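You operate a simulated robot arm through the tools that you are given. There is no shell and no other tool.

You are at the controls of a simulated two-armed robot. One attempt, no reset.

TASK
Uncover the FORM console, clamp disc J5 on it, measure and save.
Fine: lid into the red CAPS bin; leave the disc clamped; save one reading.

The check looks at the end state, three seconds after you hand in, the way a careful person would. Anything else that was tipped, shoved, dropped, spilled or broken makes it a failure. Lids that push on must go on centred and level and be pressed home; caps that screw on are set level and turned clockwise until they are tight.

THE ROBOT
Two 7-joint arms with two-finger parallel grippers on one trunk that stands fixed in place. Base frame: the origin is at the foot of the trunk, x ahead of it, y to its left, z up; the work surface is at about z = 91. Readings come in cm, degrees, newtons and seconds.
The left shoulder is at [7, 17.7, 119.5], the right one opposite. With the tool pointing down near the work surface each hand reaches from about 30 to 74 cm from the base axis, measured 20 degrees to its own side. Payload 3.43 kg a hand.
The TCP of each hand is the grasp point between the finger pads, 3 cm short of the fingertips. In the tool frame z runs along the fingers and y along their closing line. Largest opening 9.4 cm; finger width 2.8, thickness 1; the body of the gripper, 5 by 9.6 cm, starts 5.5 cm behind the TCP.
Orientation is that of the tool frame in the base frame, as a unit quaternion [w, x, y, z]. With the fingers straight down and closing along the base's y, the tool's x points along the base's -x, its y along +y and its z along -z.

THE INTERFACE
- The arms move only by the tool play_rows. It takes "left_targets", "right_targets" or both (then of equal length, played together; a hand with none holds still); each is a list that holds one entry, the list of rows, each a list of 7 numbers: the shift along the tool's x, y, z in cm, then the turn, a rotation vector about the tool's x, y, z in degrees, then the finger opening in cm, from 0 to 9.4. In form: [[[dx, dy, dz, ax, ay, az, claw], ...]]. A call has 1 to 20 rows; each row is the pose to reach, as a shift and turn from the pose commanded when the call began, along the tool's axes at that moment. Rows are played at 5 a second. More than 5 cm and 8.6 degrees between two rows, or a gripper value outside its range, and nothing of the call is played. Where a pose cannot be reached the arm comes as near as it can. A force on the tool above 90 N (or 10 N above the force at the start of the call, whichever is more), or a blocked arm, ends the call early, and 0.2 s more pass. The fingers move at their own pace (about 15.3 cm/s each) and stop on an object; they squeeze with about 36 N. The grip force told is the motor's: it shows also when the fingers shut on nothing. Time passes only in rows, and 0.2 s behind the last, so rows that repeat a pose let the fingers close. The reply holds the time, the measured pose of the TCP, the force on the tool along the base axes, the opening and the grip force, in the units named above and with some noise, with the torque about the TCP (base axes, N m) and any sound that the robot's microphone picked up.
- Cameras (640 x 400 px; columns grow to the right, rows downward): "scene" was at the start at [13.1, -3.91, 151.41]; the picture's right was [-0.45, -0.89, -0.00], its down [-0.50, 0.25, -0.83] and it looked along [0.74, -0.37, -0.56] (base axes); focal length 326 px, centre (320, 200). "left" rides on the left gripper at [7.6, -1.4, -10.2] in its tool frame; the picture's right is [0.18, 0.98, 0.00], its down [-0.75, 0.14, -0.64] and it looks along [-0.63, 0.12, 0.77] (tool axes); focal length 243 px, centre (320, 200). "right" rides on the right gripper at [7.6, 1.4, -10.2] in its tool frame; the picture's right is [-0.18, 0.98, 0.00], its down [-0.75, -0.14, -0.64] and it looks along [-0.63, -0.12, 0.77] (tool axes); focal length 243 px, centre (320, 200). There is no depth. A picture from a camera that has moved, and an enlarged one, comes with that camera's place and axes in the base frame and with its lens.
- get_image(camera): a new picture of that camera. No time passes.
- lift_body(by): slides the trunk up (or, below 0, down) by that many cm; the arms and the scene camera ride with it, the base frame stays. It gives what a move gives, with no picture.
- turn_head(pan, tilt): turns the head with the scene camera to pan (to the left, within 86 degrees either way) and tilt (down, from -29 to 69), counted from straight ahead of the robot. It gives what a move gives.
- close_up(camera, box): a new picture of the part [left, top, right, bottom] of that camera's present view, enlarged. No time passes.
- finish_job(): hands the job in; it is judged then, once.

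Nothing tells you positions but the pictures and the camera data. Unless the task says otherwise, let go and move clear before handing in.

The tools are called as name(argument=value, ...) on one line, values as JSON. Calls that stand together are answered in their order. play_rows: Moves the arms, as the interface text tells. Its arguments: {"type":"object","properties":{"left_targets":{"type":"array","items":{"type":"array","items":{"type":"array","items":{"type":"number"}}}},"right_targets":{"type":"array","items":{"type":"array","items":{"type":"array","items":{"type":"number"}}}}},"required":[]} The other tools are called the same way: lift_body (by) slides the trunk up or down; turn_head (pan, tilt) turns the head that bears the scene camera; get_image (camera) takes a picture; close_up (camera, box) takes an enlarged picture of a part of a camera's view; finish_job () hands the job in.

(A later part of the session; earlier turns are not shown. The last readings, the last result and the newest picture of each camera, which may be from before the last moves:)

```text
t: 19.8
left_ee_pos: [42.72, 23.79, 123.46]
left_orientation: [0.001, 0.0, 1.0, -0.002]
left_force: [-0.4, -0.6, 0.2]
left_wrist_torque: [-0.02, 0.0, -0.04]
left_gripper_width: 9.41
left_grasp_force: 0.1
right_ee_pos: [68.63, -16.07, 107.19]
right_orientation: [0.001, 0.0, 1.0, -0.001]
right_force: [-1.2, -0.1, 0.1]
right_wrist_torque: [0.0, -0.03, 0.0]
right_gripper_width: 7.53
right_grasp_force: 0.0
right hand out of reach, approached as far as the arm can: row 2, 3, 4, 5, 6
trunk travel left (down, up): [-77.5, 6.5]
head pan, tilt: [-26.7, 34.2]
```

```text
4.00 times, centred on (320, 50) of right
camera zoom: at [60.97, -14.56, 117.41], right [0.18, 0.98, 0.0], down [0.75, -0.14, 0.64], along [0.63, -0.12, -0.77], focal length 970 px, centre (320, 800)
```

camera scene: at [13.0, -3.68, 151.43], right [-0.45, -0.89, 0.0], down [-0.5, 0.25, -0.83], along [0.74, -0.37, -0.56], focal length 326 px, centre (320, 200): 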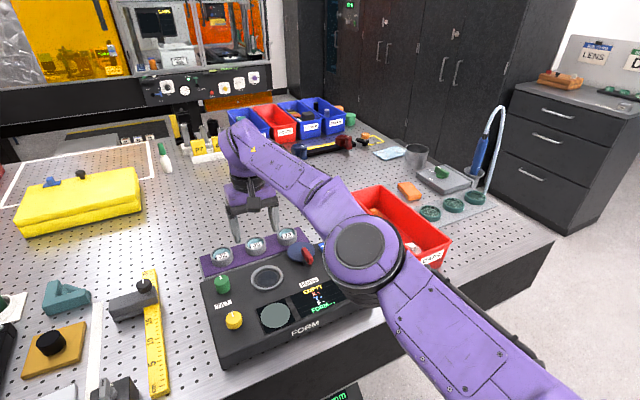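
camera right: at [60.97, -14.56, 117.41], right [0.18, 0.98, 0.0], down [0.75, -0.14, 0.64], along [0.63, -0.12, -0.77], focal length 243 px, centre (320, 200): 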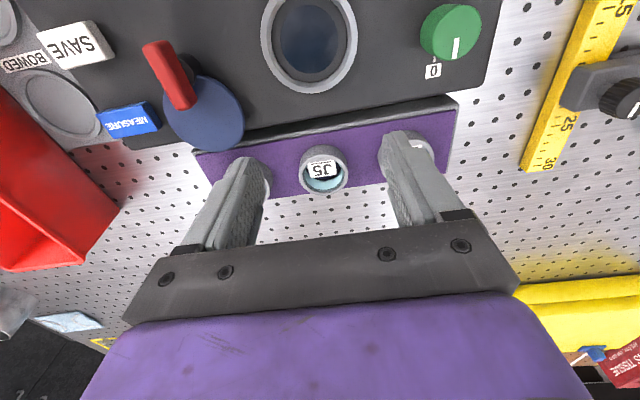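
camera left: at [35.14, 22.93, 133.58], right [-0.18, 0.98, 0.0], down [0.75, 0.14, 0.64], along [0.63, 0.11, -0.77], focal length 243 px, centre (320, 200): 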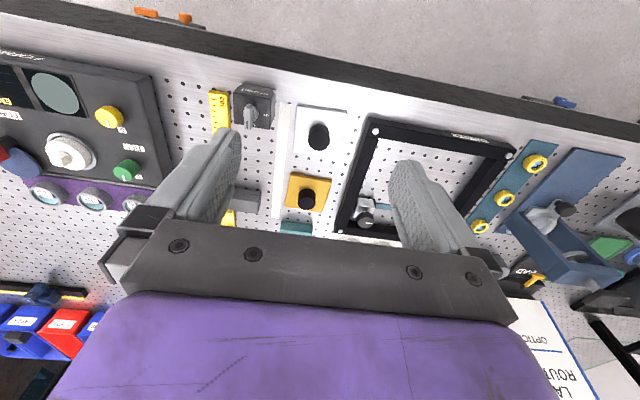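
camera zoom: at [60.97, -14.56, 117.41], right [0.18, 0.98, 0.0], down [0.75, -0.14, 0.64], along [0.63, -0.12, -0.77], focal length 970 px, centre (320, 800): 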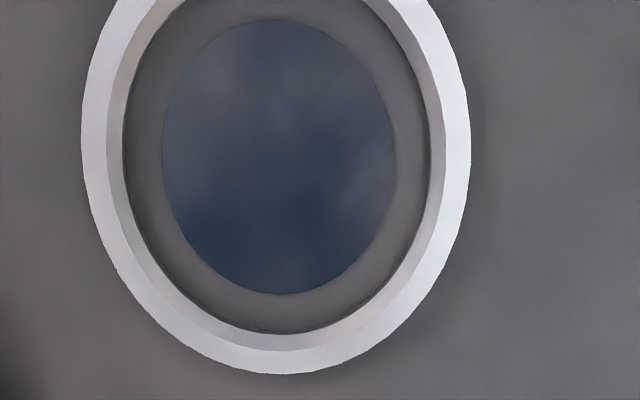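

J5's rim centre lies on a line through about (75.95, −16.9) at z 95. Tilting the tool forward 20° extends the reach and also gives a second viewing angle, so I'll do that at safe height.

play_rows(right_targets=[[[0, 0, 0, 0, -7, 0, 7.5], [0, 0, 0, 0, -14, 0, 7.5], [0, 0, 0, 0, -20, 0, 7.5], [0, 0, 0, 0, -20, 0, 7.5], [0, 0, 0, 0, -20, 0, 7.5]]])

get_image(camera="right")

close_up(camera="scene", box=[180, 170, 340, 290])

```text
t: 21.0
left_ee_pos: [42.79, 23.87, 123.48]
left_orientation: [0.001, 0.0, 1.0, -0.001]
left_force: [-0.3, 0.2, 0.1]
left_wrist_torque: [0.01, 0.0, 0.02]
left_gripper_width: 9.42
left_grasp_force: 0.0
right_ee_pos: [68.88, -16.48, 107.05]
right_orientation: [0.173, 0.001, 0.985, -0.002]
right_force: [-0.7, 0.6, 0.4]
right_wrist_torque: [-0.04, -0.02, -0.02]
right_gripper_width: 7.48
right_grasp_force: 0.0
right hand out of reach, approached as far as the arm can: row 1, 2
trunk travel left (down, up): [-77.5, 6.5]
head pan, tilt: [-26.7, 34.2]
```

```text
taken
camera right: at [58.15, -14.92, 114.12], right [0.17, 0.98, 0.06], down [0.49, -0.14, 0.86], along [0.86, -0.12, -0.5], focal length 243 px, centre (320, 200)
```

right: 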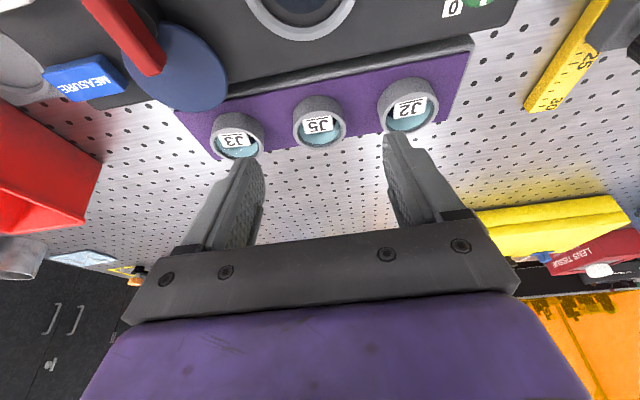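

```text
3.33 times, centred on (260, 230) of scene
camera zoom: at [13.15, -3.75, 151.41], right [-0.45, -0.89, 0.0], down [-0.5, 0.25, -0.83], along [0.74, -0.37, -0.56], focal length 1085 px, centre (520, 100)
```

zoom: 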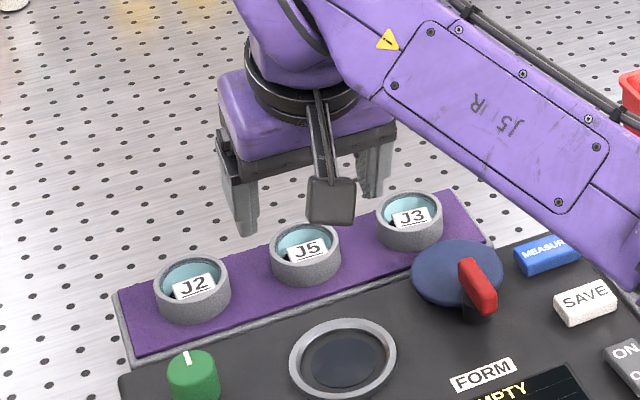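

The tilt works (TCP at (68.9, −16.5, 107)). I'll use this new view angle to triangulate J5's rim.

close_up(camera="right", box=[270, 85, 366, 145])

close_up(camera="right", box=[180, 40, 480, 180])

```text
6.67 times, centred on (318, 115) of right
camera zoom: at [58.15, -14.92, 114.12], right [0.17, 0.98, 0.06], down [0.49, -0.14, 0.86], along [0.86, -0.12, -0.5], focal length 1618 px, centre (333, 767)
```

zoom: 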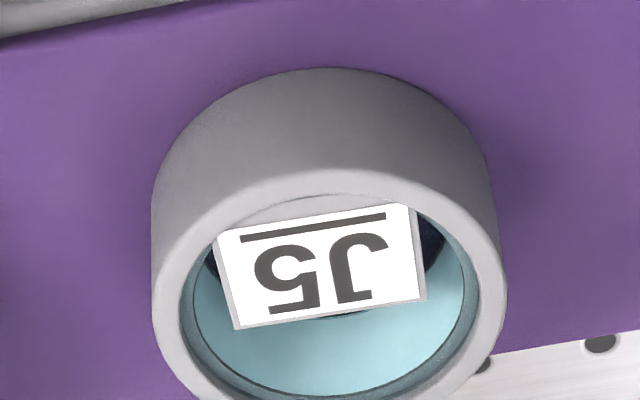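

```text
2.13 times, centred on (330, 110) of right
camera zoom: at [58.15, -14.92, 114.12], right [0.17, 0.98, 0.06], down [0.49, -0.14, 0.86], along [0.86, -0.12, -0.5], focal length 518 px, centre (299, 392)
```

zoom: 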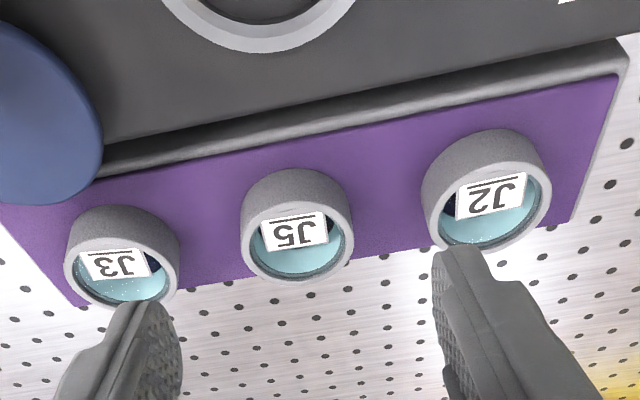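

Combining both angles, J5's rim centre is about (75.4, −16.85) with its top near z 95.8, ring height about 2.1 cm and neighbours 8.45 cm away on each side. I'll hover above it with the tilt kept and the fingers opened to 7 cm.

play_rows(right_targets=[[[-0.9, -0.13, 1.8, 0, 0, 0, 7], [-1.8, -0.26, 3.6, 0, 0, 0, 7], [-2.7, -0.4, 5.4, 0, 0, 0, 7], [-3.55, -0.53, 7.28, 0, 0, 0, 7], [-3.55, -0.53, 7.28, 0, 0, 0, 7], [-3.55, -0.53, 7.28, 0, 0, 0, 7]]])

get_image(camera="right")

close_up(camera="scene", box=[200, 190, 320, 280])

```text
t: 22.4
left_ee_pos: [42.78, 23.69, 123.51]
left_orientation: [0.001, 0.0, 1.0, 0.001]
left_force: [0.1, 0.7, -0.1]
left_wrist_torque: [0.0, 0.01, -0.02]
left_gripper_width: 9.4
left_grasp_force: 0.1
right_ee_pos: [74.7, -17.3, 101.52]
right_orientation: [0.174, 0.0, 0.985, 0.001]
right_force: [0.8, -0.4, 0.8]
right_wrist_torque: [-0.03, -0.02, 0.0]
right_gripper_width: 6.97
right_grasp_force: 0.1
trunk travel left (down, up): [-77.5, 6.5]
head pan, tilt: [-26.7, 34.2]
```

```text
taken
camera right: at [63.95, -15.68, 108.45], right [0.17, 0.98, 0.06], down [0.49, -0.14, 0.86], along [0.86, -0.12, -0.5], focal length 243 px, centre (320, 200)
```

right: 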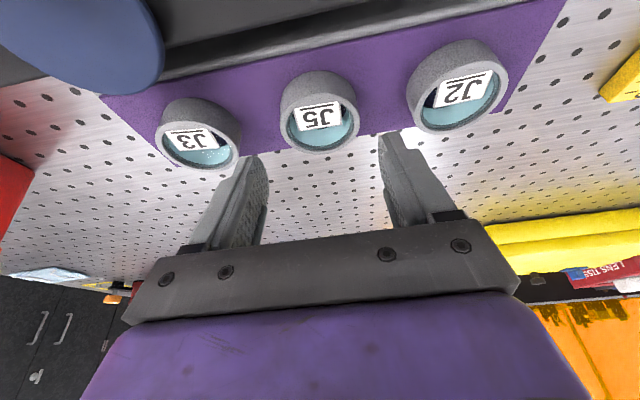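

```text
4.44 times, centred on (260, 235) of scene
camera zoom: at [13.1, -3.9, 151.41], right [-0.45, -0.89, 0.0], down [-0.5, 0.25, -0.83], along [0.74, -0.37, -0.56], focal length 1447 px, centre (587, 44)
```

zoom: 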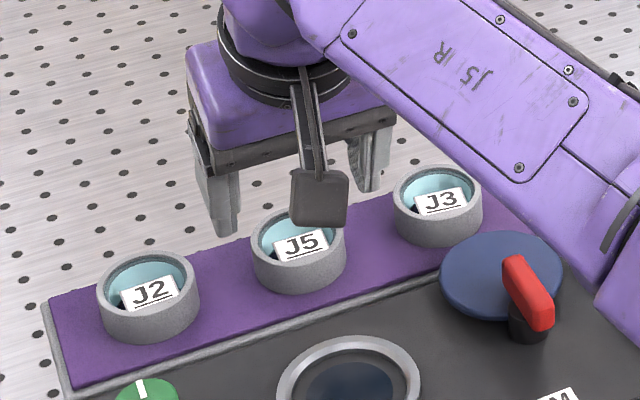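

close_up(camera="right", box=[240, 60, 400, 180])

```text
3.33 times, centred on (320, 120) of right
camera zoom: at [63.95, -15.68, 108.45], right [0.17, 0.98, 0.06], down [0.49, -0.14, 0.86], along [0.86, -0.12, -0.5], focal length 809 px, centre (320, 467)
```

zoom: 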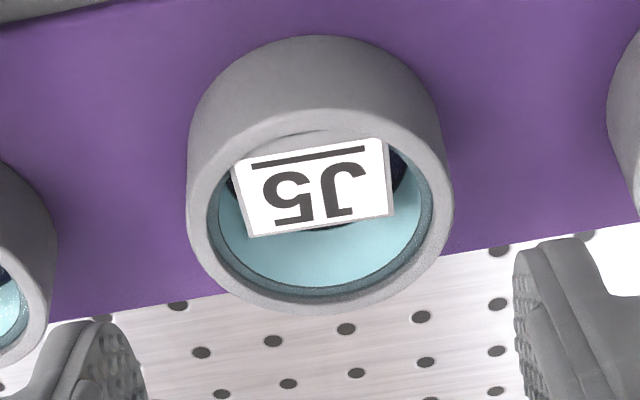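

Updated estimate: J5's centre is about (75.4, −16.87), rim top about 96. I'll shift +0.2 in y and lower straight down until the tips overlap the upper half of the ring, without closing yet.

play_rows(right_targets=[[[0, 0.2, 0, 0, 0, 0, 7], [0.4, 0.2, 1.1, 0, 0, 0, 7], [0.8, 0.2, 2.2, 0, 0, 0, 7], [1.15, 0.2, 3.16, 0, 0, 0, 7], [1.15, 0.2, 3.16, 0, 0, 0, 7], [1.15, 0.2, 3.16, 0, 0, 0, 7]]])

get_image(camera="right")

close_up(camera="scene", box=[200, 190, 320, 280])

```text
t: 23.8
left_ee_pos: [42.67, 23.66, 123.51]
left_orientation: [0.0, 0.0, 1.0, 0.001]
left_force: [-0.4, 0.4, -0.5]
left_wrist_torque: [-0.01, 0.04, 0.02]
left_gripper_width: 9.4
left_grasp_force: 0.1
right_ee_pos: [74.62, -16.98, 98.03]
right_orientation: [0.173, 0.0, 0.985, 0.0]
right_force: [0.3, -0.1, -0.3]
right_wrist_torque: [0.0, -0.02, 0.02]
right_gripper_width: 6.98
right_grasp_force: 0.0
trunk travel left (down, up): [-77.5, 6.5]
head pan, tilt: [-26.7, 34.2]
```

```text
taken
camera right: at [63.83, -15.53, 105.02], right [0.17, 0.98, 0.06], down [0.49, -0.14, 0.86], along [0.86, -0.12, -0.5], focal length 243 px, centre (320, 200)
```

right: 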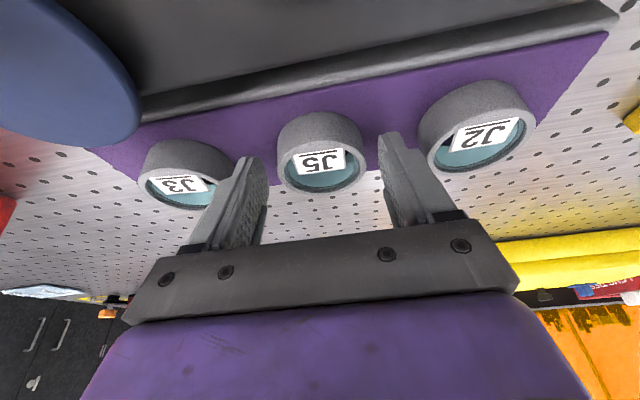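

```text
4.44 times, centred on (260, 235) of scene
camera zoom: at [13.11, -3.87, 151.41], right [-0.45, -0.89, 0.0], down [-0.5, 0.25, -0.83], along [0.74, -0.37, -0.56], focal length 1447 px, centre (587, 44)
```

zoom: 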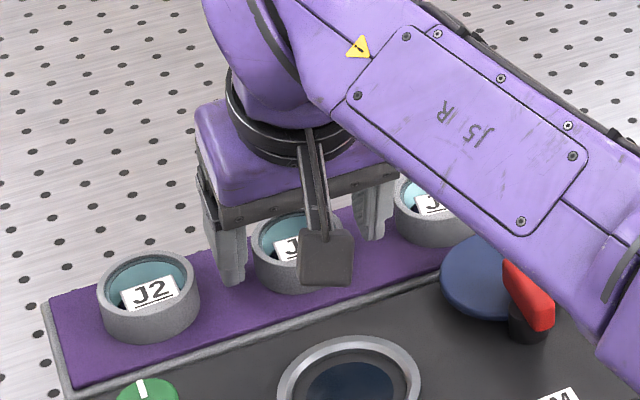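

close_up(camera="right", box=[240, 90, 400, 210])

get_image(camera="scene")

```text
3.33 times, centred on (320, 150) of right
camera zoom: at [63.83, -15.53, 105.02], right [0.17, 0.98, 0.06], down [0.49, -0.14, 0.86], along [0.86, -0.12, -0.5], focal length 809 px, centre (320, 367)
```

zoom: 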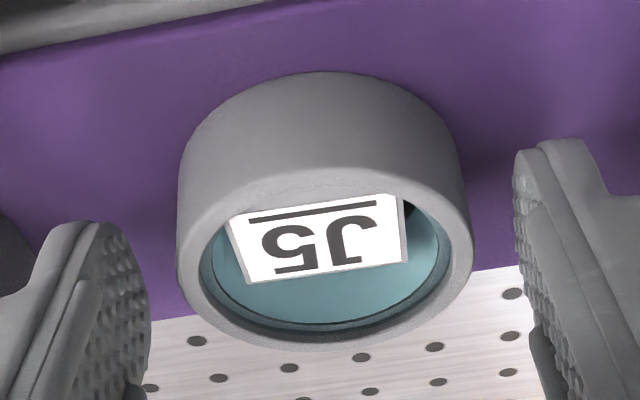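

```text
taken
camera scene: at [13.11, -3.87, 151.41], right [-0.45, -0.89, 0.0], down [-0.5, 0.25, -0.83], along [0.74, -0.37, -0.56], focal length 326 px, centre (320, 200)
```

scene: 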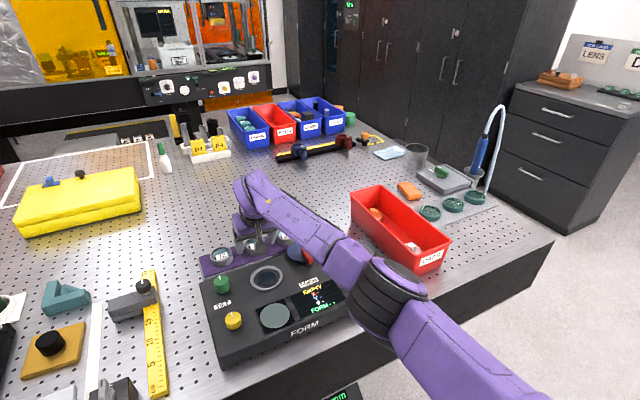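

The fingertips straddle J5's upper rim and are centred on it in y. I'll shift 0.6 cm forward so the tilted pads meet the ring more squarely, then close.

play_rows(right_targets=[[[-0.3, 0, 0.03, 0, 0, 0, 7], [-0.6, 0, 0.06, 0, 0, 0, 7], [-0.6, 0, 0.06, 0, 0, 0, 7], [-0.6, 0, 0.06, 0, 0, 0, 4.8], [-0.6, 0, 0.06, 0, 0, 0, 4.8], [-0.6, 0, 0.06, 0, 0, 0, 4.8]]])

close_up(camera="right", box=[240, 90, 400, 210])

close_up(camera="scene", box=[200, 190, 320, 280])

```text
t: 25.2
left_ee_pos: [42.73, 23.68, 123.6]
left_orientation: [0.0, 0.001, 1.0, 0.0]
left_force: [-0.4, 0.2, 0.1]
left_wrist_torque: [0.0, 0.01, 0.0]
left_gripper_width: 9.41
left_grasp_force: 0.1
right_ee_pos: [75.21, -17.0, 98.29]
right_orientation: [0.175, 0.0, 0.985, 0.0]
right_force: [2.0, 0.9, 2.7]
right_wrist_torque: [0.13, -0.05, 0.04]
right_gripper_width: 5.07
right_grasp_force: 35.5
trunk travel left (down, up): [-77.5, 6.5]
head pan, tilt: [-26.7, 34.2]
```

```text
3.33 times, centred on (320, 150) of right
camera zoom: at [64.47, -15.51, 105.19], right [0.17, 0.98, 0.06], down [0.49, -0.14, 0.86], along [0.86, -0.12, -0.5], focal length 809 px, centre (320, 367)
```

zoom: 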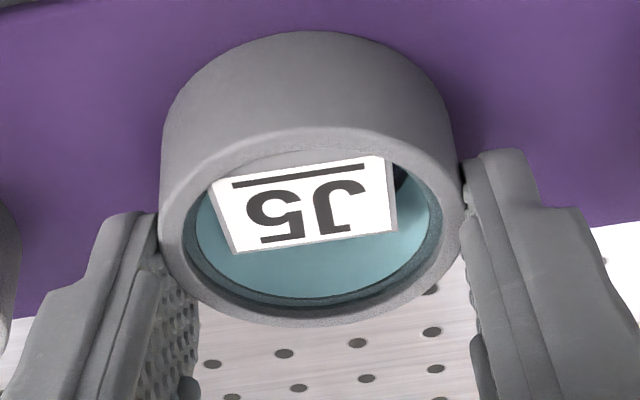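

```text
4.44 times, centred on (260, 235) of scene
camera zoom: at [13.1, -3.85, 151.42], right [-0.45, -0.89, 0.0], down [-0.5, 0.25, -0.83], along [0.74, -0.37, -0.56], focal length 1447 px, centre (587, 44)
```

zoom: 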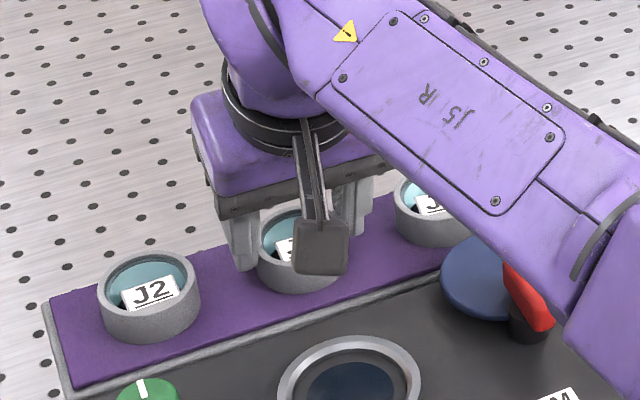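

J5 is gripped (5.07 cm, 36 N), which refines its centre to about (75.2, −16.9) with its top at 96.4. I'll re-grip slightly higher so the tips clear the stage's rim when it seats.

play_rows(right_targets=[[[0, 0, 0, 0, 0, 0, 6.4], [0, 0, 0, 0, 0, 0, 6.4], [0.1, 0, -0.3, 0, 0, 0, 6.4], [0.1, 0, -0.3, 0, 0, 0, 6.4], [0.1, 0, -0.3, 0, 0, 0, 4.6], [0.1, 0, -0.3, 0, 0, 0, 4.6], [0.1, 0, -0.3, 0, 0, 0, 4.6]]])

close_up(camera="right", box=[240, 90, 400, 210])

```text
t: 26.8
left_ee_pos: [42.76, 23.68, 123.42]
left_orientation: [0.0, 0.001, 1.0, 0.0]
left_force: [0.3, -0.8, 0.3]
left_wrist_torque: [-0.01, 0.0, 0.01]
left_gripper_width: 9.42
left_grasp_force: 0.0
right_ee_pos: [75.15, -17.16, 98.39]
right_orientation: [0.173, 0.001, 0.985, 0.0]
right_force: [-0.7, -0.4, 0.3]
right_wrist_torque: [-0.02, 0.03, 0.04]
right_gripper_width: 5.07
right_grasp_force: 35.8
trunk travel left (down, up): [-77.5, 6.5]
head pan, tilt: [-26.7, 34.2]
```

```text
3.33 times, centred on (320, 150) of right
camera zoom: at [64.33, -15.51, 105.42], right [0.17, 0.98, 0.06], down [0.49, -0.14, 0.86], along [0.86, -0.12, -0.5], focal length 809 px, centre (320, 367)
```

zoom: 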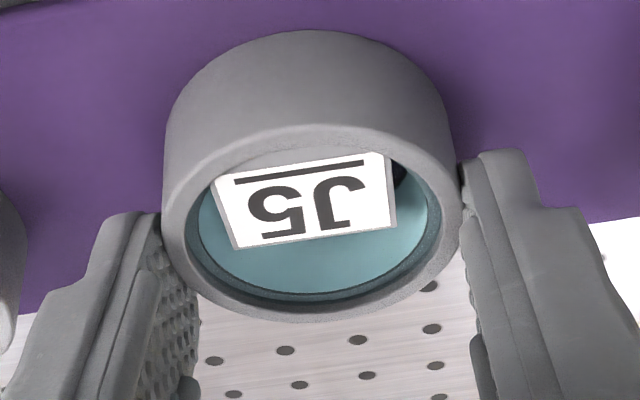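

The ring is gripped firmly again at 5.07 cm, with its base about 4 cm below the TCP. I'll lift it straight up.

play_rows(right_targets=[[[-0.17, 0, -0.47, 0, 0, 0, 4.6], [-0.51, 0, -1.41, 0, 0, 0, 4.6], [-1.2, 0, -3.29, 0, 0, 0, 4.6], [-2.05, 0, -5.64, 0, 0, 0, 4.6], [-2.74, 0, -7.52, 0, 0, 0, 4.6], [-2.74, 0, -7.52, 0, 0, 0, 4.6], [-2.74, 0, -7.52, 0, 0, 0, 4.6]]])

get_image(camera="right")

get_image(camera="scene")

```text
t: 28.4
left_ee_pos: [42.82, 23.6, 123.47]
left_orientation: [0.0, 0.0, 1.0, 0.001]
left_force: [-1.2, -0.8, -0.5]
left_wrist_torque: [0.03, -0.01, -0.02]
left_gripper_width: 9.4
left_grasp_force: 0.0
right_ee_pos: [75.24, -17.1, 106.51]
right_orientation: [0.174, 0.0, 0.985, 0.0]
right_force: [0.5, 1.0, -0.9]
right_wrist_torque: [0.01, 0.01, 0.01]
right_gripper_width: 5.07
right_grasp_force: 35.7
trunk travel left (down, up): [-77.5, 6.5]
head pan, tilt: [-26.7, 34.2]
```

```text
taken
camera right: at [64.42, -15.54, 113.51], right [0.17, 0.98, 0.06], down [0.49, -0.14, 0.86], along [0.86, -0.12, -0.5], focal length 243 px, centre (320, 200)
```

right: 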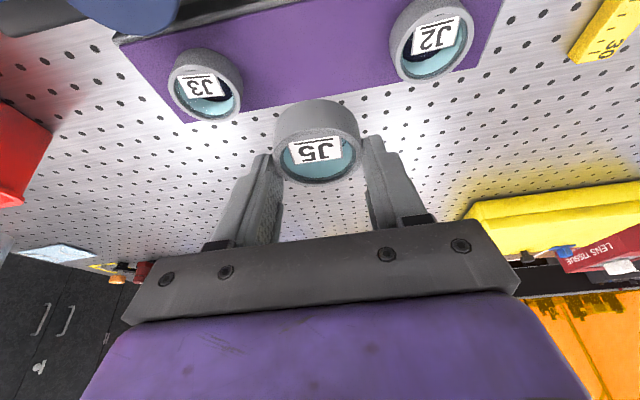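

```text
taken
camera scene: at [13.13, -3.88, 151.41], right [-0.45, -0.89, 0.0], down [-0.5, 0.25, -0.83], along [0.74, -0.37, -0.56], focal length 326 px, centre (320, 200)
```

scene: 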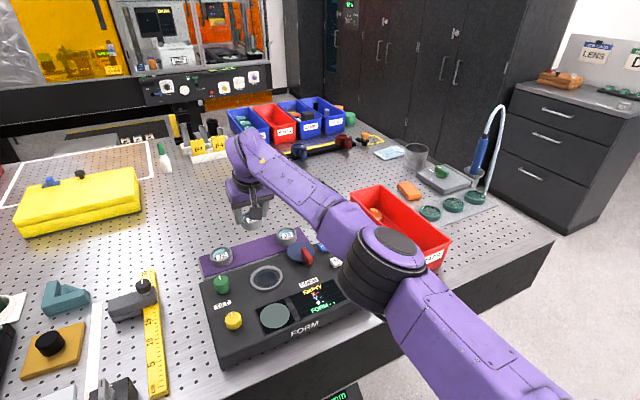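

J5 is clear of the rack and held level. The stage centre works out at about (63.5, −15.83), so I'll carry the disc there and hover about 2 cm above the rim.

play_rows(right_targets=[[[2.5, 0.24, 0.02, 0, 0, 0, 4.6], [5, 0.47, 0.05, 0, 0, 0, 4.6], [7.5, 0.7, 0.07, 0, 0, 0, 4.6], [10, 0.94, 0.1, 0, 0, 0, 4.6], [12, 1.1, 0.11, 0, 0, 0, 4.6], [12.7, 1.18, 0.12, 0, 0, 0, 4.6], [12.7, 1.18, 0.12, 0, 0, 0, 4.6], [12.7, 1.18, 0.12, 0, 0, 0, 4.6]]])

get_image(camera="right")

close_up(camera="scene", box=[210, 220, 330, 310])

close_up(camera="right", box=[220, 80, 420, 205])

```text
t: 30.2
left_ee_pos: [42.71, 23.59, 123.51]
left_orientation: [0.001, 0.0, 1.0, 0.0]
left_force: [-0.6, -0.5, 0.9]
left_wrist_torque: [0.0, -0.01, 0.0]
left_gripper_width: 9.39
left_grasp_force: 0.1
right_ee_pos: [63.34, -15.79, 101.65]
right_orientation: [0.173, 0.0, 0.985, 0.0]
right_force: [-0.5, -0.2, -1.0]
right_wrist_torque: [-0.01, 0.02, 0.0]
right_gripper_width: 5.09
right_grasp_force: 36.3
trunk travel left (down, up): [-77.5, 6.5]
head pan, tilt: [-26.7, 34.2]
```

```text
taken
camera right: at [52.48, -14.21, 108.66], right [0.17, 0.98, 0.06], down [0.49, -0.14, 0.86], along [0.86, -0.12, -0.5], focal length 243 px, centre (320, 200)
```

right: 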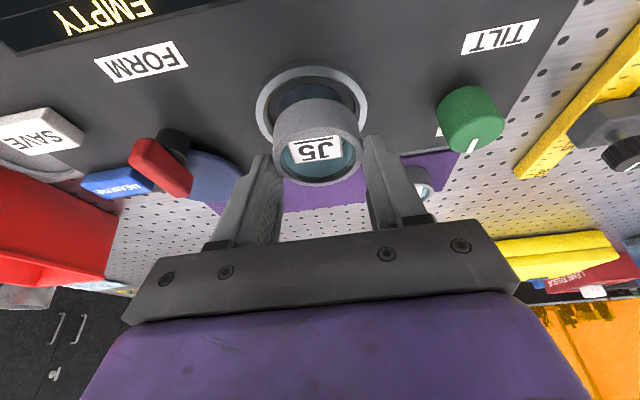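

```text
4.44 times, centred on (270, 265) of scene
camera zoom: at [13.11, -3.87, 151.41], right [-0.45, -0.89, 0.0], down [-0.5, 0.25, -0.83], along [0.74, -0.37, -0.56], focal length 1447 px, centre (542, -89)
```

zoom: 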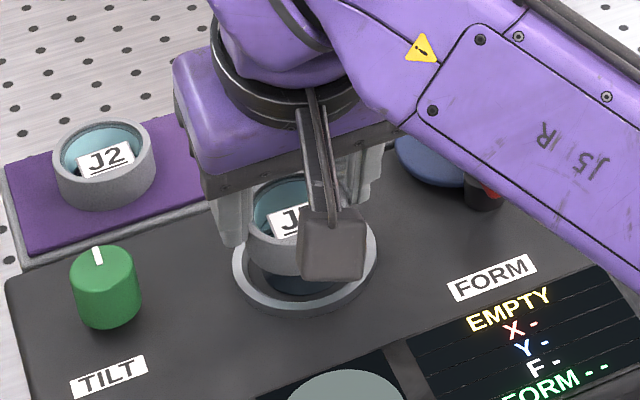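

```text
3.20 times, centred on (320, 142) of right
camera zoom: at [52.48, -14.21, 108.66], right [0.17, 0.98, 0.06], down [0.49, -0.14, 0.86], along [0.86, -0.12, -0.5], focal length 776 px, centre (320, 384)
```

zoom: 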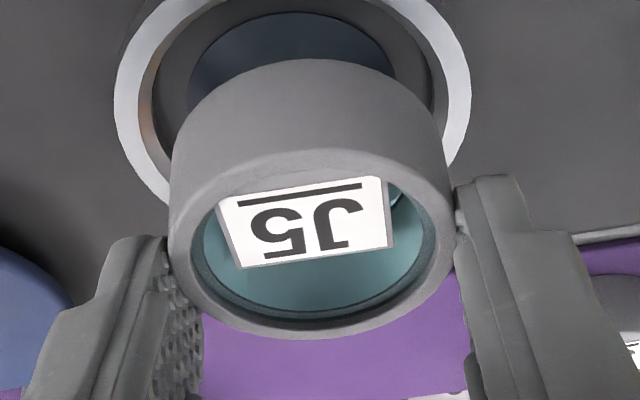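

The disc hovers almost over the stage. By my figures it's at (63.36, −15.68) and the stage at (63.44, −15.86), so I'll correct that and lower by 1 cm, then re-check.

play_rows(right_targets=[[[-0.07, -0.18, 0.03, 0, 0, 0, 4.6], [0.1, -0.18, 0.5, 0, 0, 0, 4.6], [0.27, -0.18, 0.97, 0, 0, 0, 4.6], [0.27, -0.18, 0.97, 0, 0, 0, 4.6], [0.27, -0.18, 0.97, 0, 0, 0, 4.6]]])

close_up(camera="scene", box=[220, 235, 310, 300])

close_up(camera="right", box=[220, 60, 420, 185])

close_up(camera="left", box=[0, 80, 160, 200])

```text
t: 31.4
left_ee_pos: [42.69, 23.77, 123.56]
left_orientation: [0.001, 0.0, 1.0, 0.0]
left_force: [-0.1, -0.2, -0.5]
left_wrist_torque: [0.0, 0.04, 0.01]
left_gripper_width: 9.4
left_grasp_force: 0.1
right_ee_pos: [63.38, -15.99, 100.93]
right_orientation: [0.173, 0.0, 0.985, 0.0]
right_force: [-0.1, -0.4, -1.6]
right_wrist_torque: [0.0, 0.01, 0.0]
right_gripper_width: 5.06
right_grasp_force: 36.3
trunk travel left (down, up): [-77.5, 6.5]
head pan, tilt: [-26.7, 34.2]
```

```text
6.15 times, centred on (265, 268) of scene
camera zoom: at [13.12, -3.88, 151.41], right [-0.45, -0.89, 0.0], down [-0.5, 0.25, -0.83], along [0.74, -0.37, -0.56], focal length 2003 px, centre (658, -215)
```

zoom: 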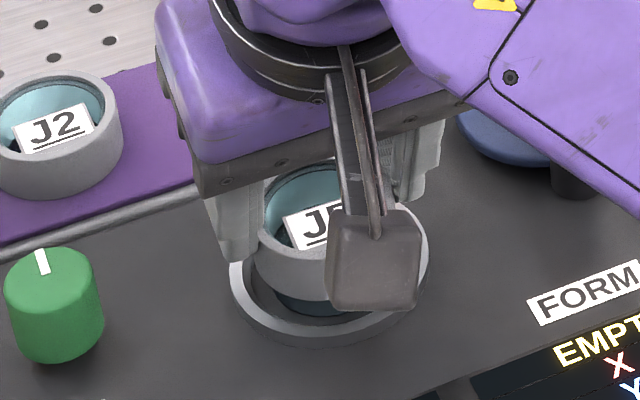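

```text
3.20 times, centred on (320, 122) of right
camera zoom: at [52.62, -14.39, 107.87], right [0.17, 0.98, 0.06], down [0.49, -0.14, 0.86], along [0.86, -0.12, -0.5], focal length 776 px, centre (320, 448)
```

zoom: 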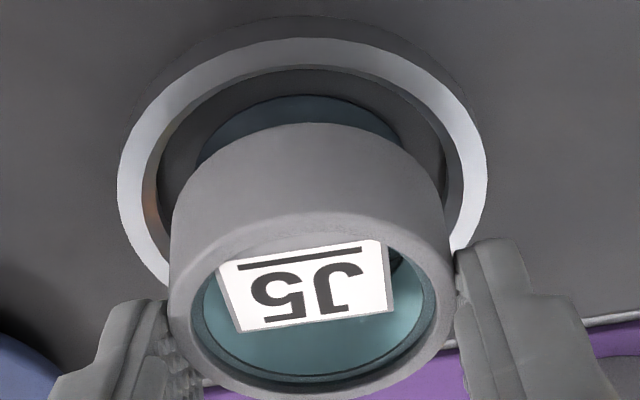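

```text
3.33 times, centred on (80, 140) of left
camera zoom: at [35.16, 22.35, 133.7], right [-0.18, 0.98, 0.0], down [0.75, 0.14, 0.64], along [0.63, 0.12, -0.77], focal length 809 px, centre (1120, 400)
```

zoom: 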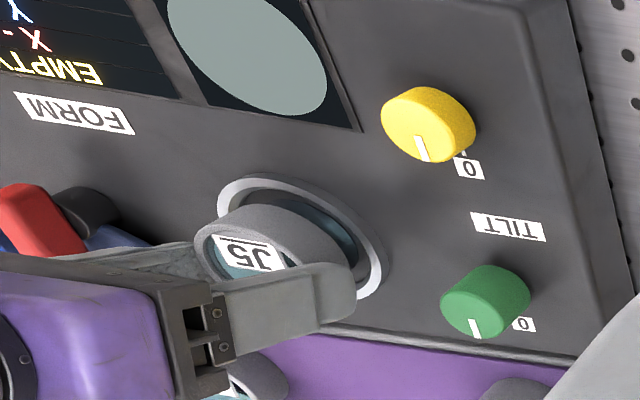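

The alignment agrees from all three cameras, with the disc within about 0.05 cm of the stage centre. I'll lower in small steps and watch the force.

play_rows(right_targets=[[[0.14, 0, 0.38, 0, 0, 0, 4.6], [0.27, 0, 0.75, 0, 0, 0, 4.6], [0.34, 0, 0.94, 0, 0, 0, 4.6], [0.34, 0, 0.94, 0, 0, 0, 4.6]]])

close_up(camera="right", box=[220, 60, 420, 185])

close_up(camera="scene", box=[220, 235, 310, 300])

```text
t: 32.4
left_ee_pos: [42.81, 23.58, 123.64]
left_orientation: [0.001, 0.0, 1.0, 0.0]
left_force: [-0.6, 0.1, -0.2]
left_wrist_torque: [-0.03, -0.02, 0.02]
left_gripper_width: 9.4
left_grasp_force: 0.1
right_ee_pos: [63.21, -16.0, 99.91]
right_orientation: [0.174, 0.0, 0.985, 0.0]
right_force: [0.5, 0.2, -1.4]
right_wrist_torque: [-0.01, 0.0, -0.03]
right_gripper_width: 5.04
right_grasp_force: 36.5
trunk travel left (down, up): [-77.5, 6.5]
head pan, tilt: [-26.7, 34.2]
```

```text
3.20 times, centred on (320, 122) of right
camera zoom: at [52.55, -14.41, 106.93], right [0.17, 0.98, 0.06], down [0.49, -0.14, 0.86], along [0.86, -0.12, -0.5], focal length 776 px, centre (320, 448)
```

zoom: 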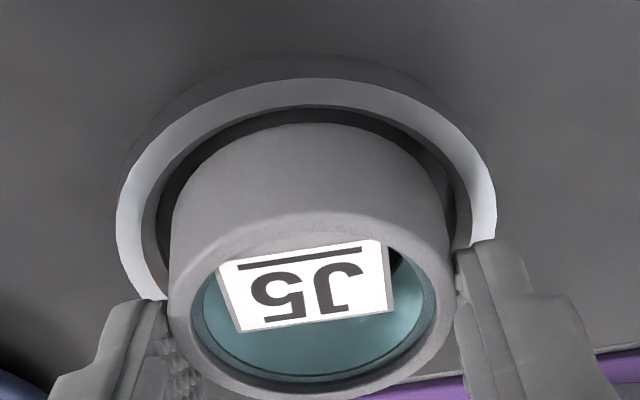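

```text
6.15 times, centred on (265, 268) of scene
camera zoom: at [13.12, -3.88, 151.41], right [-0.45, -0.89, 0.0], down [-0.5, 0.25, -0.83], along [0.74, -0.37, -0.56], focal length 2003 px, centre (658, -215)
```

zoom: 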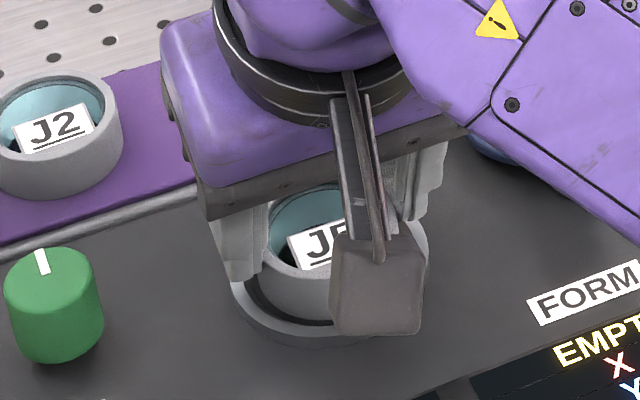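

Still no contact. I'll keep lowering in 0.2–0.3 cm steps.

play_rows(right_targets=[[[0.05, 0, 0.14, 0, 0, 0, 4.6], [0.1, 0, 0.28, 0, 0, 0, 4.6], [0.1, 0, 0.28, 0, 0, 0, 4.6]]])

```text
t: 33.2
left_ee_pos: [42.78, 23.7, 123.56]
left_orientation: [0.0, 0.001, 1.0, 0.0]
left_force: [0.7, 0.7, 0.0]
left_wrist_torque: [0.0, 0.02, -0.02]
left_gripper_width: 9.38
left_grasp_force: 0.1
right_ee_pos: [63.26, -16.11, 99.64]
right_orientation: [0.174, 0.001, 0.985, 0.0]
right_force: [0.6, -1.1, -1.3]
right_wrist_torque: [-0.03, -0.03, -0.01]
right_gripper_width: 5.09
right_grasp_force: 36.3
trunk travel left (down, up): [-77.5, 6.5]
head pan, tilt: [-26.7, 34.2]
```

play_rows(right_targets=[[[0.05, 0, 0.14, 0, 0, 0, 4.6], [0.09, 0, 0.24, 0, 0, 0, 4.6], [0.09, 0, 0.24, 0, 0, 0, 4.6]]])

close_up(camera="right", box=[220, 60, 420, 185])

close_up(camera="left", box=[20, 120, 120, 190])

```text
t: 34.0
left_ee_pos: [42.73, 23.68, 123.62]
left_orientation: [0.0, 0.001, 1.0, -0.001]
left_force: [-0.2, -0.2, 0.6]
left_wrist_torque: [-0.01, 0.03, 0.0]
left_gripper_width: 9.39
left_grasp_force: 0.1
right_ee_pos: [63.23, -15.99, 99.5]
right_orientation: [0.176, 0.0, 0.984, 0.0]
right_force: [0.2, -1.2, 11.9]
right_wrist_torque: [-0.03, 0.11, 0.03]
right_gripper_width: 5.06
right_grasp_force: 35.7
trunk travel left (down, up): [-77.5, 6.5]
head pan, tilt: [-26.7, 34.2]
```

```text
3.20 times, centred on (320, 122) of right
camera zoom: at [52.47, -14.48, 106.55], right [0.17, 0.98, 0.06], down [0.49, -0.14, 0.86], along [0.86, -0.12, -0.5], focal length 776 px, centre (320, 448)
```

zoom: 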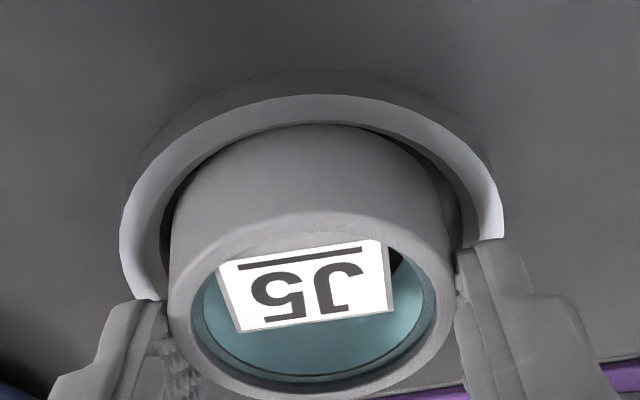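

```text
5.71 times, centred on (70, 155) of left
camera zoom: at [34.98, 22.39, 133.75], right [-0.18, 0.98, 0.0], down [0.75, 0.14, 0.64], along [0.63, 0.12, -0.77], focal length 1386 px, centre (1749, 457)
```

zoom: 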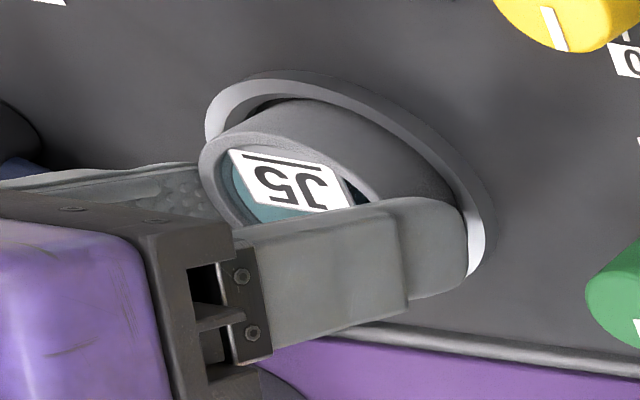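

I now feel 12 N of contact, with the disc's base about 0.6 cm below the stage rim, so it has seated in the recess. I'll ease off slightly and open the fingers.

play_rows(right_targets=[[[-0.03, 0, -0.1, 0, 0, 0, 4.6], [-0.03, 0, -0.1, 0, 0, 0, 5.4], [-0.03, 0, -0.1, 0, 0, 0, 6.2], [-0.03, 0, -0.1, 0, 0, 0, 6.2]]])

close_up(camera="right", box=[220, 60, 420, 185])

close_up(camera="left", box=[20, 120, 120, 190])

```text
t: 35.0
left_ee_pos: [42.7, 23.65, 123.46]
left_orientation: [0.0, 0.0, 1.0, 0.0]
left_force: [-0.3, 0.5, -0.3]
left_wrist_torque: [0.01, -0.03, 0.02]
left_gripper_width: 9.39
left_grasp_force: 0.1
right_ee_pos: [63.28, -16.14, 99.46]
right_orientation: [0.174, 0.0, 0.985, 0.0]
right_force: [-0.1, 0.9, 0.0]
right_wrist_torque: [-0.02, -0.02, -0.02]
right_gripper_width: 6.2
right_grasp_force: 0.0
trunk travel left (down, up): [-77.5, 6.5]
head pan, tilt: [-26.7, 34.2]
```

```text
3.20 times, centred on (320, 122) of right
camera zoom: at [52.56, -14.56, 106.45], right [0.17, 0.98, 0.06], down [0.49, -0.14, 0.86], along [0.85, -0.12, -0.5], focal length 776 px, centre (320, 448)
```

zoom: 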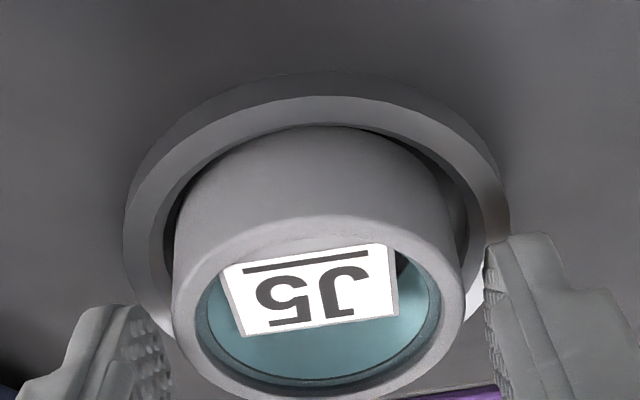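

```text
5.71 times, centred on (70, 155) of left
camera zoom: at [35.15, 22.35, 133.69], right [-0.18, 0.98, 0.0], down [0.75, 0.14, 0.64], along [0.63, 0.12, -0.77], focal length 1386 px, centre (1749, 457)
```

zoom: 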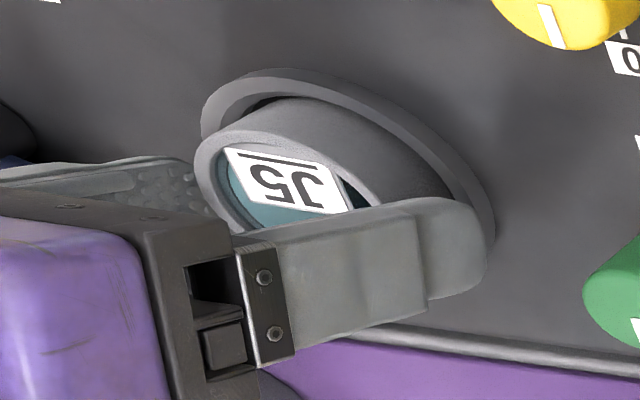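

The disc is released in the stage. I'll raise the hand straight up and look.

play_rows(right_targets=[[[-0.17, 0, -0.47, 0, 0, 0, 6.2], [-0.51, 0, -1.41, 0, 0, 0, 6.4], [-1.2, 0, -3.29, 0, 0, 0, 6.4], [-2.4, 0, -6.6, 0, 0, 0, 6.4], [-3.6, 0, -9.9, 0, 0, 0, 6.4], [-3.6, 0, -9.9, 0, 0, 0, 6.4]]])

get_image(camera="right")

get_image(camera="scene")

close_up(camera="scene", box=[200, 225, 360, 325])

```text
t: 36.4
left_ee_pos: [42.77, 23.68, 123.51]
left_orientation: [0.0, 0.0, 1.0, 0.0]
left_force: [-0.3, 0.1, -0.7]
left_wrist_torque: [0.0, -0.01, 0.0]
left_gripper_width: 9.38
left_grasp_force: 0.0
right_ee_pos: [63.3, -16.12, 110.06]
right_orientation: [0.174, 0.001, 0.985, 0.0]
right_force: [-0.2, 0.4, 0.5]
right_wrist_torque: [0.02, -0.02, 0.0]
right_gripper_width: 6.42
right_grasp_force: 0.0
trunk travel left (down, up): [-77.5, 6.5]
head pan, tilt: [-26.7, 34.2]
```

```text
taken
camera right: at [52.57, -14.56, 117.02], right [0.17, 0.98, 0.06], down [0.49, -0.14, 0.86], along [0.85, -0.12, -0.5], focal length 243 px, centre (320, 200)
```

right: 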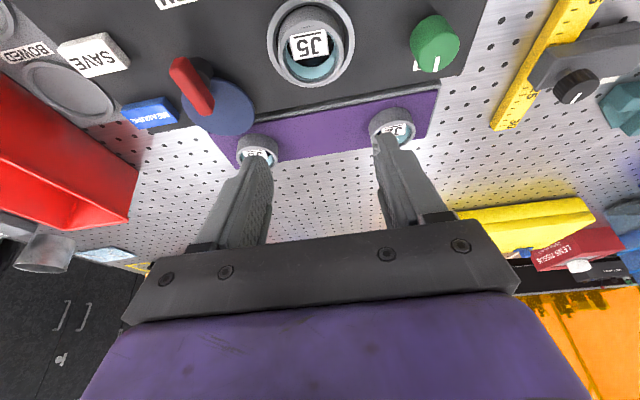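

```text
taken
camera scene: at [13.14, -3.91, 151.41], right [-0.45, -0.89, 0.0], down [-0.5, 0.25, -0.83], along [0.74, -0.37, -0.56], focal length 326 px, centre (320, 200)
```

scene: 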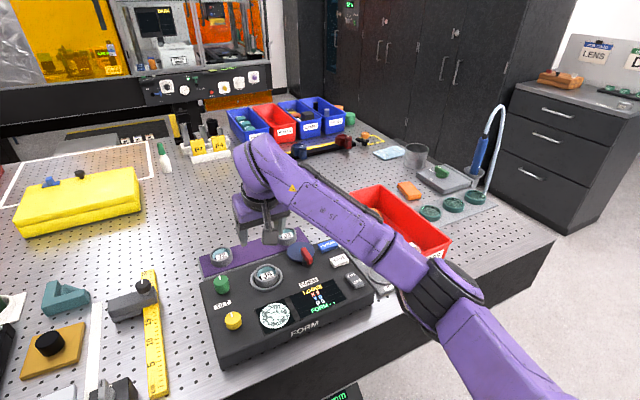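

```text
4.00 times, centred on (280, 275) of scene
camera zoom: at [13.14, -3.91, 151.41], right [-0.45, -0.89, 0.0], down [-0.5, 0.25, -0.83], along [0.74, -0.37, -0.56], focal length 1302 px, centre (480, -100)
```

zoom: 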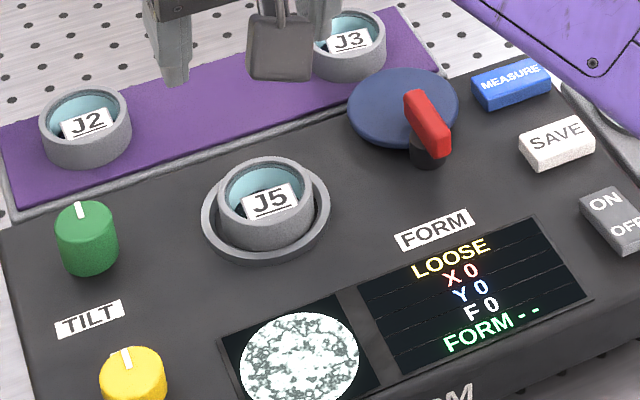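

The console now reads "LOOSE, X 0, Y 0, F 0", so the disc is seated and detected. Next I'll bring the hand upright over the red clamp lever to measure it.

play_rows(right_targets=[[[-0.5, -2.5, -0.9, 0, 7, 0, 6.4], [-1.0, -5.5, -1.8, 0, 14, 0, 6.4], [-1.5, -8.9, -2.65, 0, 20, 0, 6.4], [-1.5, -8.9, -2.65, 0, 20, 0, 6.4], [-1.5, -8.9, -2.65, 0, 20, 0, 6.4]]])

get_image(camera="right")

close_up(camera="right", box=[240, 30, 420, 150])

close_up(camera="scene", box=[270, 225, 370, 300])

```text
t: 37.6
left_ee_pos: [42.76, 23.55, 123.52]
left_orientation: [0.001, 0.0, 1.0, 0.0]
left_force: [-0.1, -0.1, 0.0]
left_wrist_torque: [-0.01, 0.02, 0.01]
left_gripper_width: 9.4
left_grasp_force: 0.0
right_ee_pos: [63.73, -24.9, 113.06]
right_orientation: [-0.001, 0.0, 1.0, -0.001]
right_force: [0.0, 0.2, 0.2]
right_wrist_torque: [0.01, 0.01, -0.01]
right_gripper_width: 6.4
right_grasp_force: 0.0
trunk travel left (down, up): [-77.5, 6.5]
head pan, tilt: [-26.7, 34.2]
```

```text
taken
camera right: at [56.12, -23.38, 123.19], right [0.18, 0.98, 0.0], down [0.75, -0.14, 0.64], along [0.63, -0.12, -0.77], focal length 243 px, centre (320, 200)
```

right: 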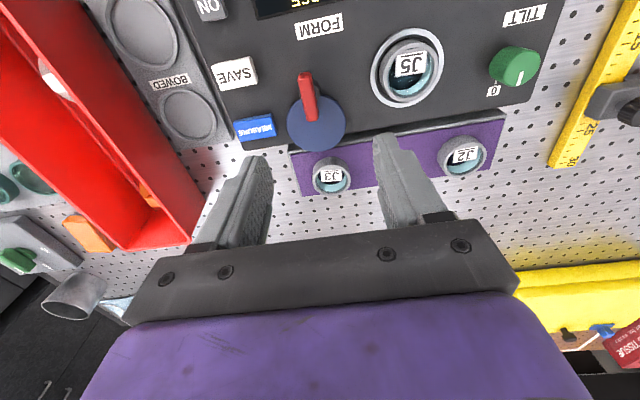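

```text
3.33 times, centred on (330, 90) of right
camera zoom: at [56.12, -23.38, 123.19], right [0.18, 0.98, 0.0], down [0.75, -0.14, 0.64], along [0.63, -0.12, -0.77], focal length 809 px, centre (287, 567)
```

zoom: 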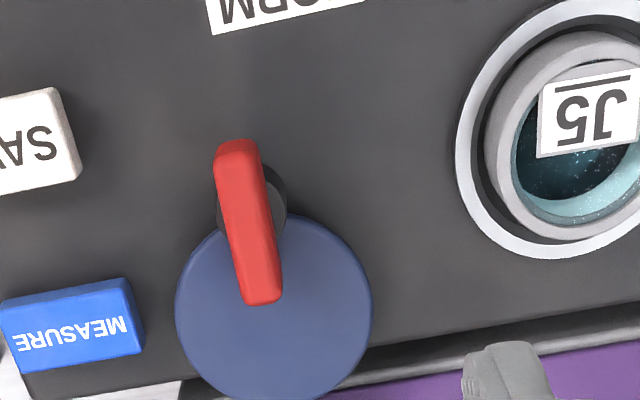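

```text
5.33 times, centred on (320, 262) of scene
camera zoom: at [13.11, -3.88, 151.41], right [-0.45, -0.89, 0.0], down [-0.5, 0.25, -0.83], along [0.74, -0.37, -0.56], focal length 1736 px, centre (320, -133)
```

zoom: 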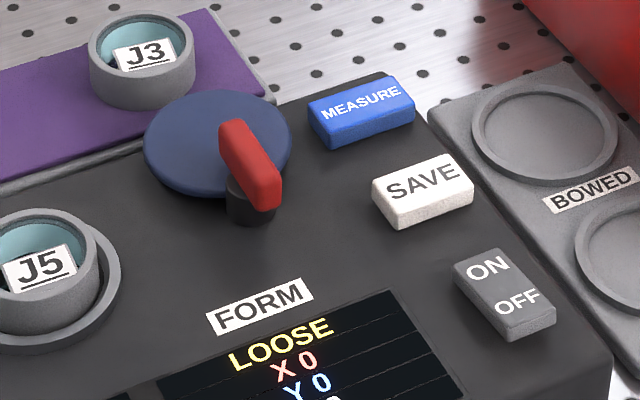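

The red bar is a T-handle centred at about (63.15, −25.77), top z ≈ 99.0, lying along x, with the blue plate's top at about 97. I'll come down over it with the fingers straddling it in y.

play_rows(right_targets=[[[0.3, -0.5, 3, 0, 0, 0, 4], [0.57, -0.99, 6.5, 0, 0, 0, 4], [0.57, -0.99, 9.5, 0, 0, 0, 4], [0.57, -0.99, 10.5, 0, 0, 0, 4], [0.57, -0.99, 10.5, 0, 0, 0, 4], [0.57, -0.99, 10.5, 0, 0, 0, 4]]])

close_up(camera="right", box=[220, 60, 420, 185])

close_up(camera="scene", box=[270, 215, 370, 290])

```text
t: 39.0
left_ee_pos: [42.71, 23.66, 123.48]
left_orientation: [0.0, 0.0, 1.0, 0.0]
left_force: [1.2, 0.0, -1.1]
left_wrist_torque: [-0.02, 0.01, 0.02]
left_gripper_width: 9.4
left_grasp_force: 0.0
right_ee_pos: [63.08, -25.91, 102.48]
right_orientation: [0.0, 0.0, 1.0, 0.0]
right_force: [0.7, -0.2, -0.6]
right_wrist_torque: [-0.01, -0.02, 0.03]
right_gripper_width: 4.02
right_grasp_force: 0.0
trunk travel left (down, up): [-77.5, 6.5]
head pan, tilt: [-26.7, 34.2]
```

```text
3.20 times, centred on (320, 122) of right
camera zoom: at [55.43, -24.29, 112.73], right [0.18, 0.98, 0.0], down [0.75, -0.14, 0.64], along [0.63, -0.12, -0.77], focal length 776 px, centre (320, 448)
```

zoom: 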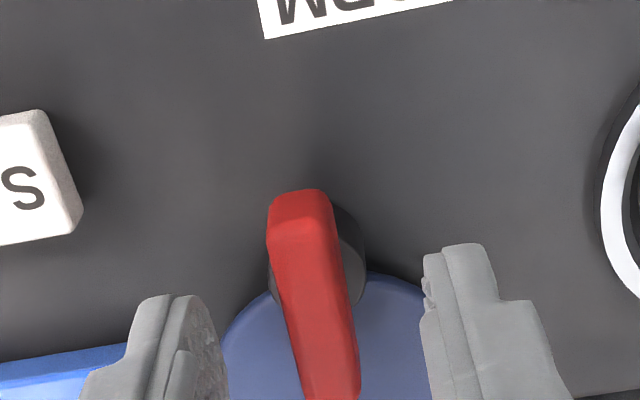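

```text
5.33 times, centred on (320, 252) of scene
camera zoom: at [13.11, -3.87, 151.41], right [-0.45, -0.89, 0.0], down [-0.5, 0.25, -0.83], along [0.74, -0.37, -0.56], focal length 1736 px, centre (320, -80)
```

zoom: 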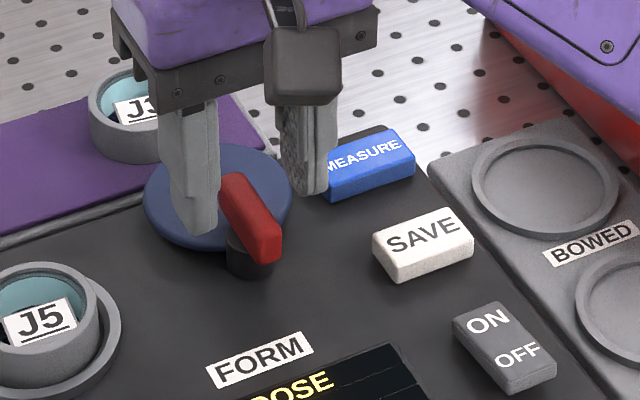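

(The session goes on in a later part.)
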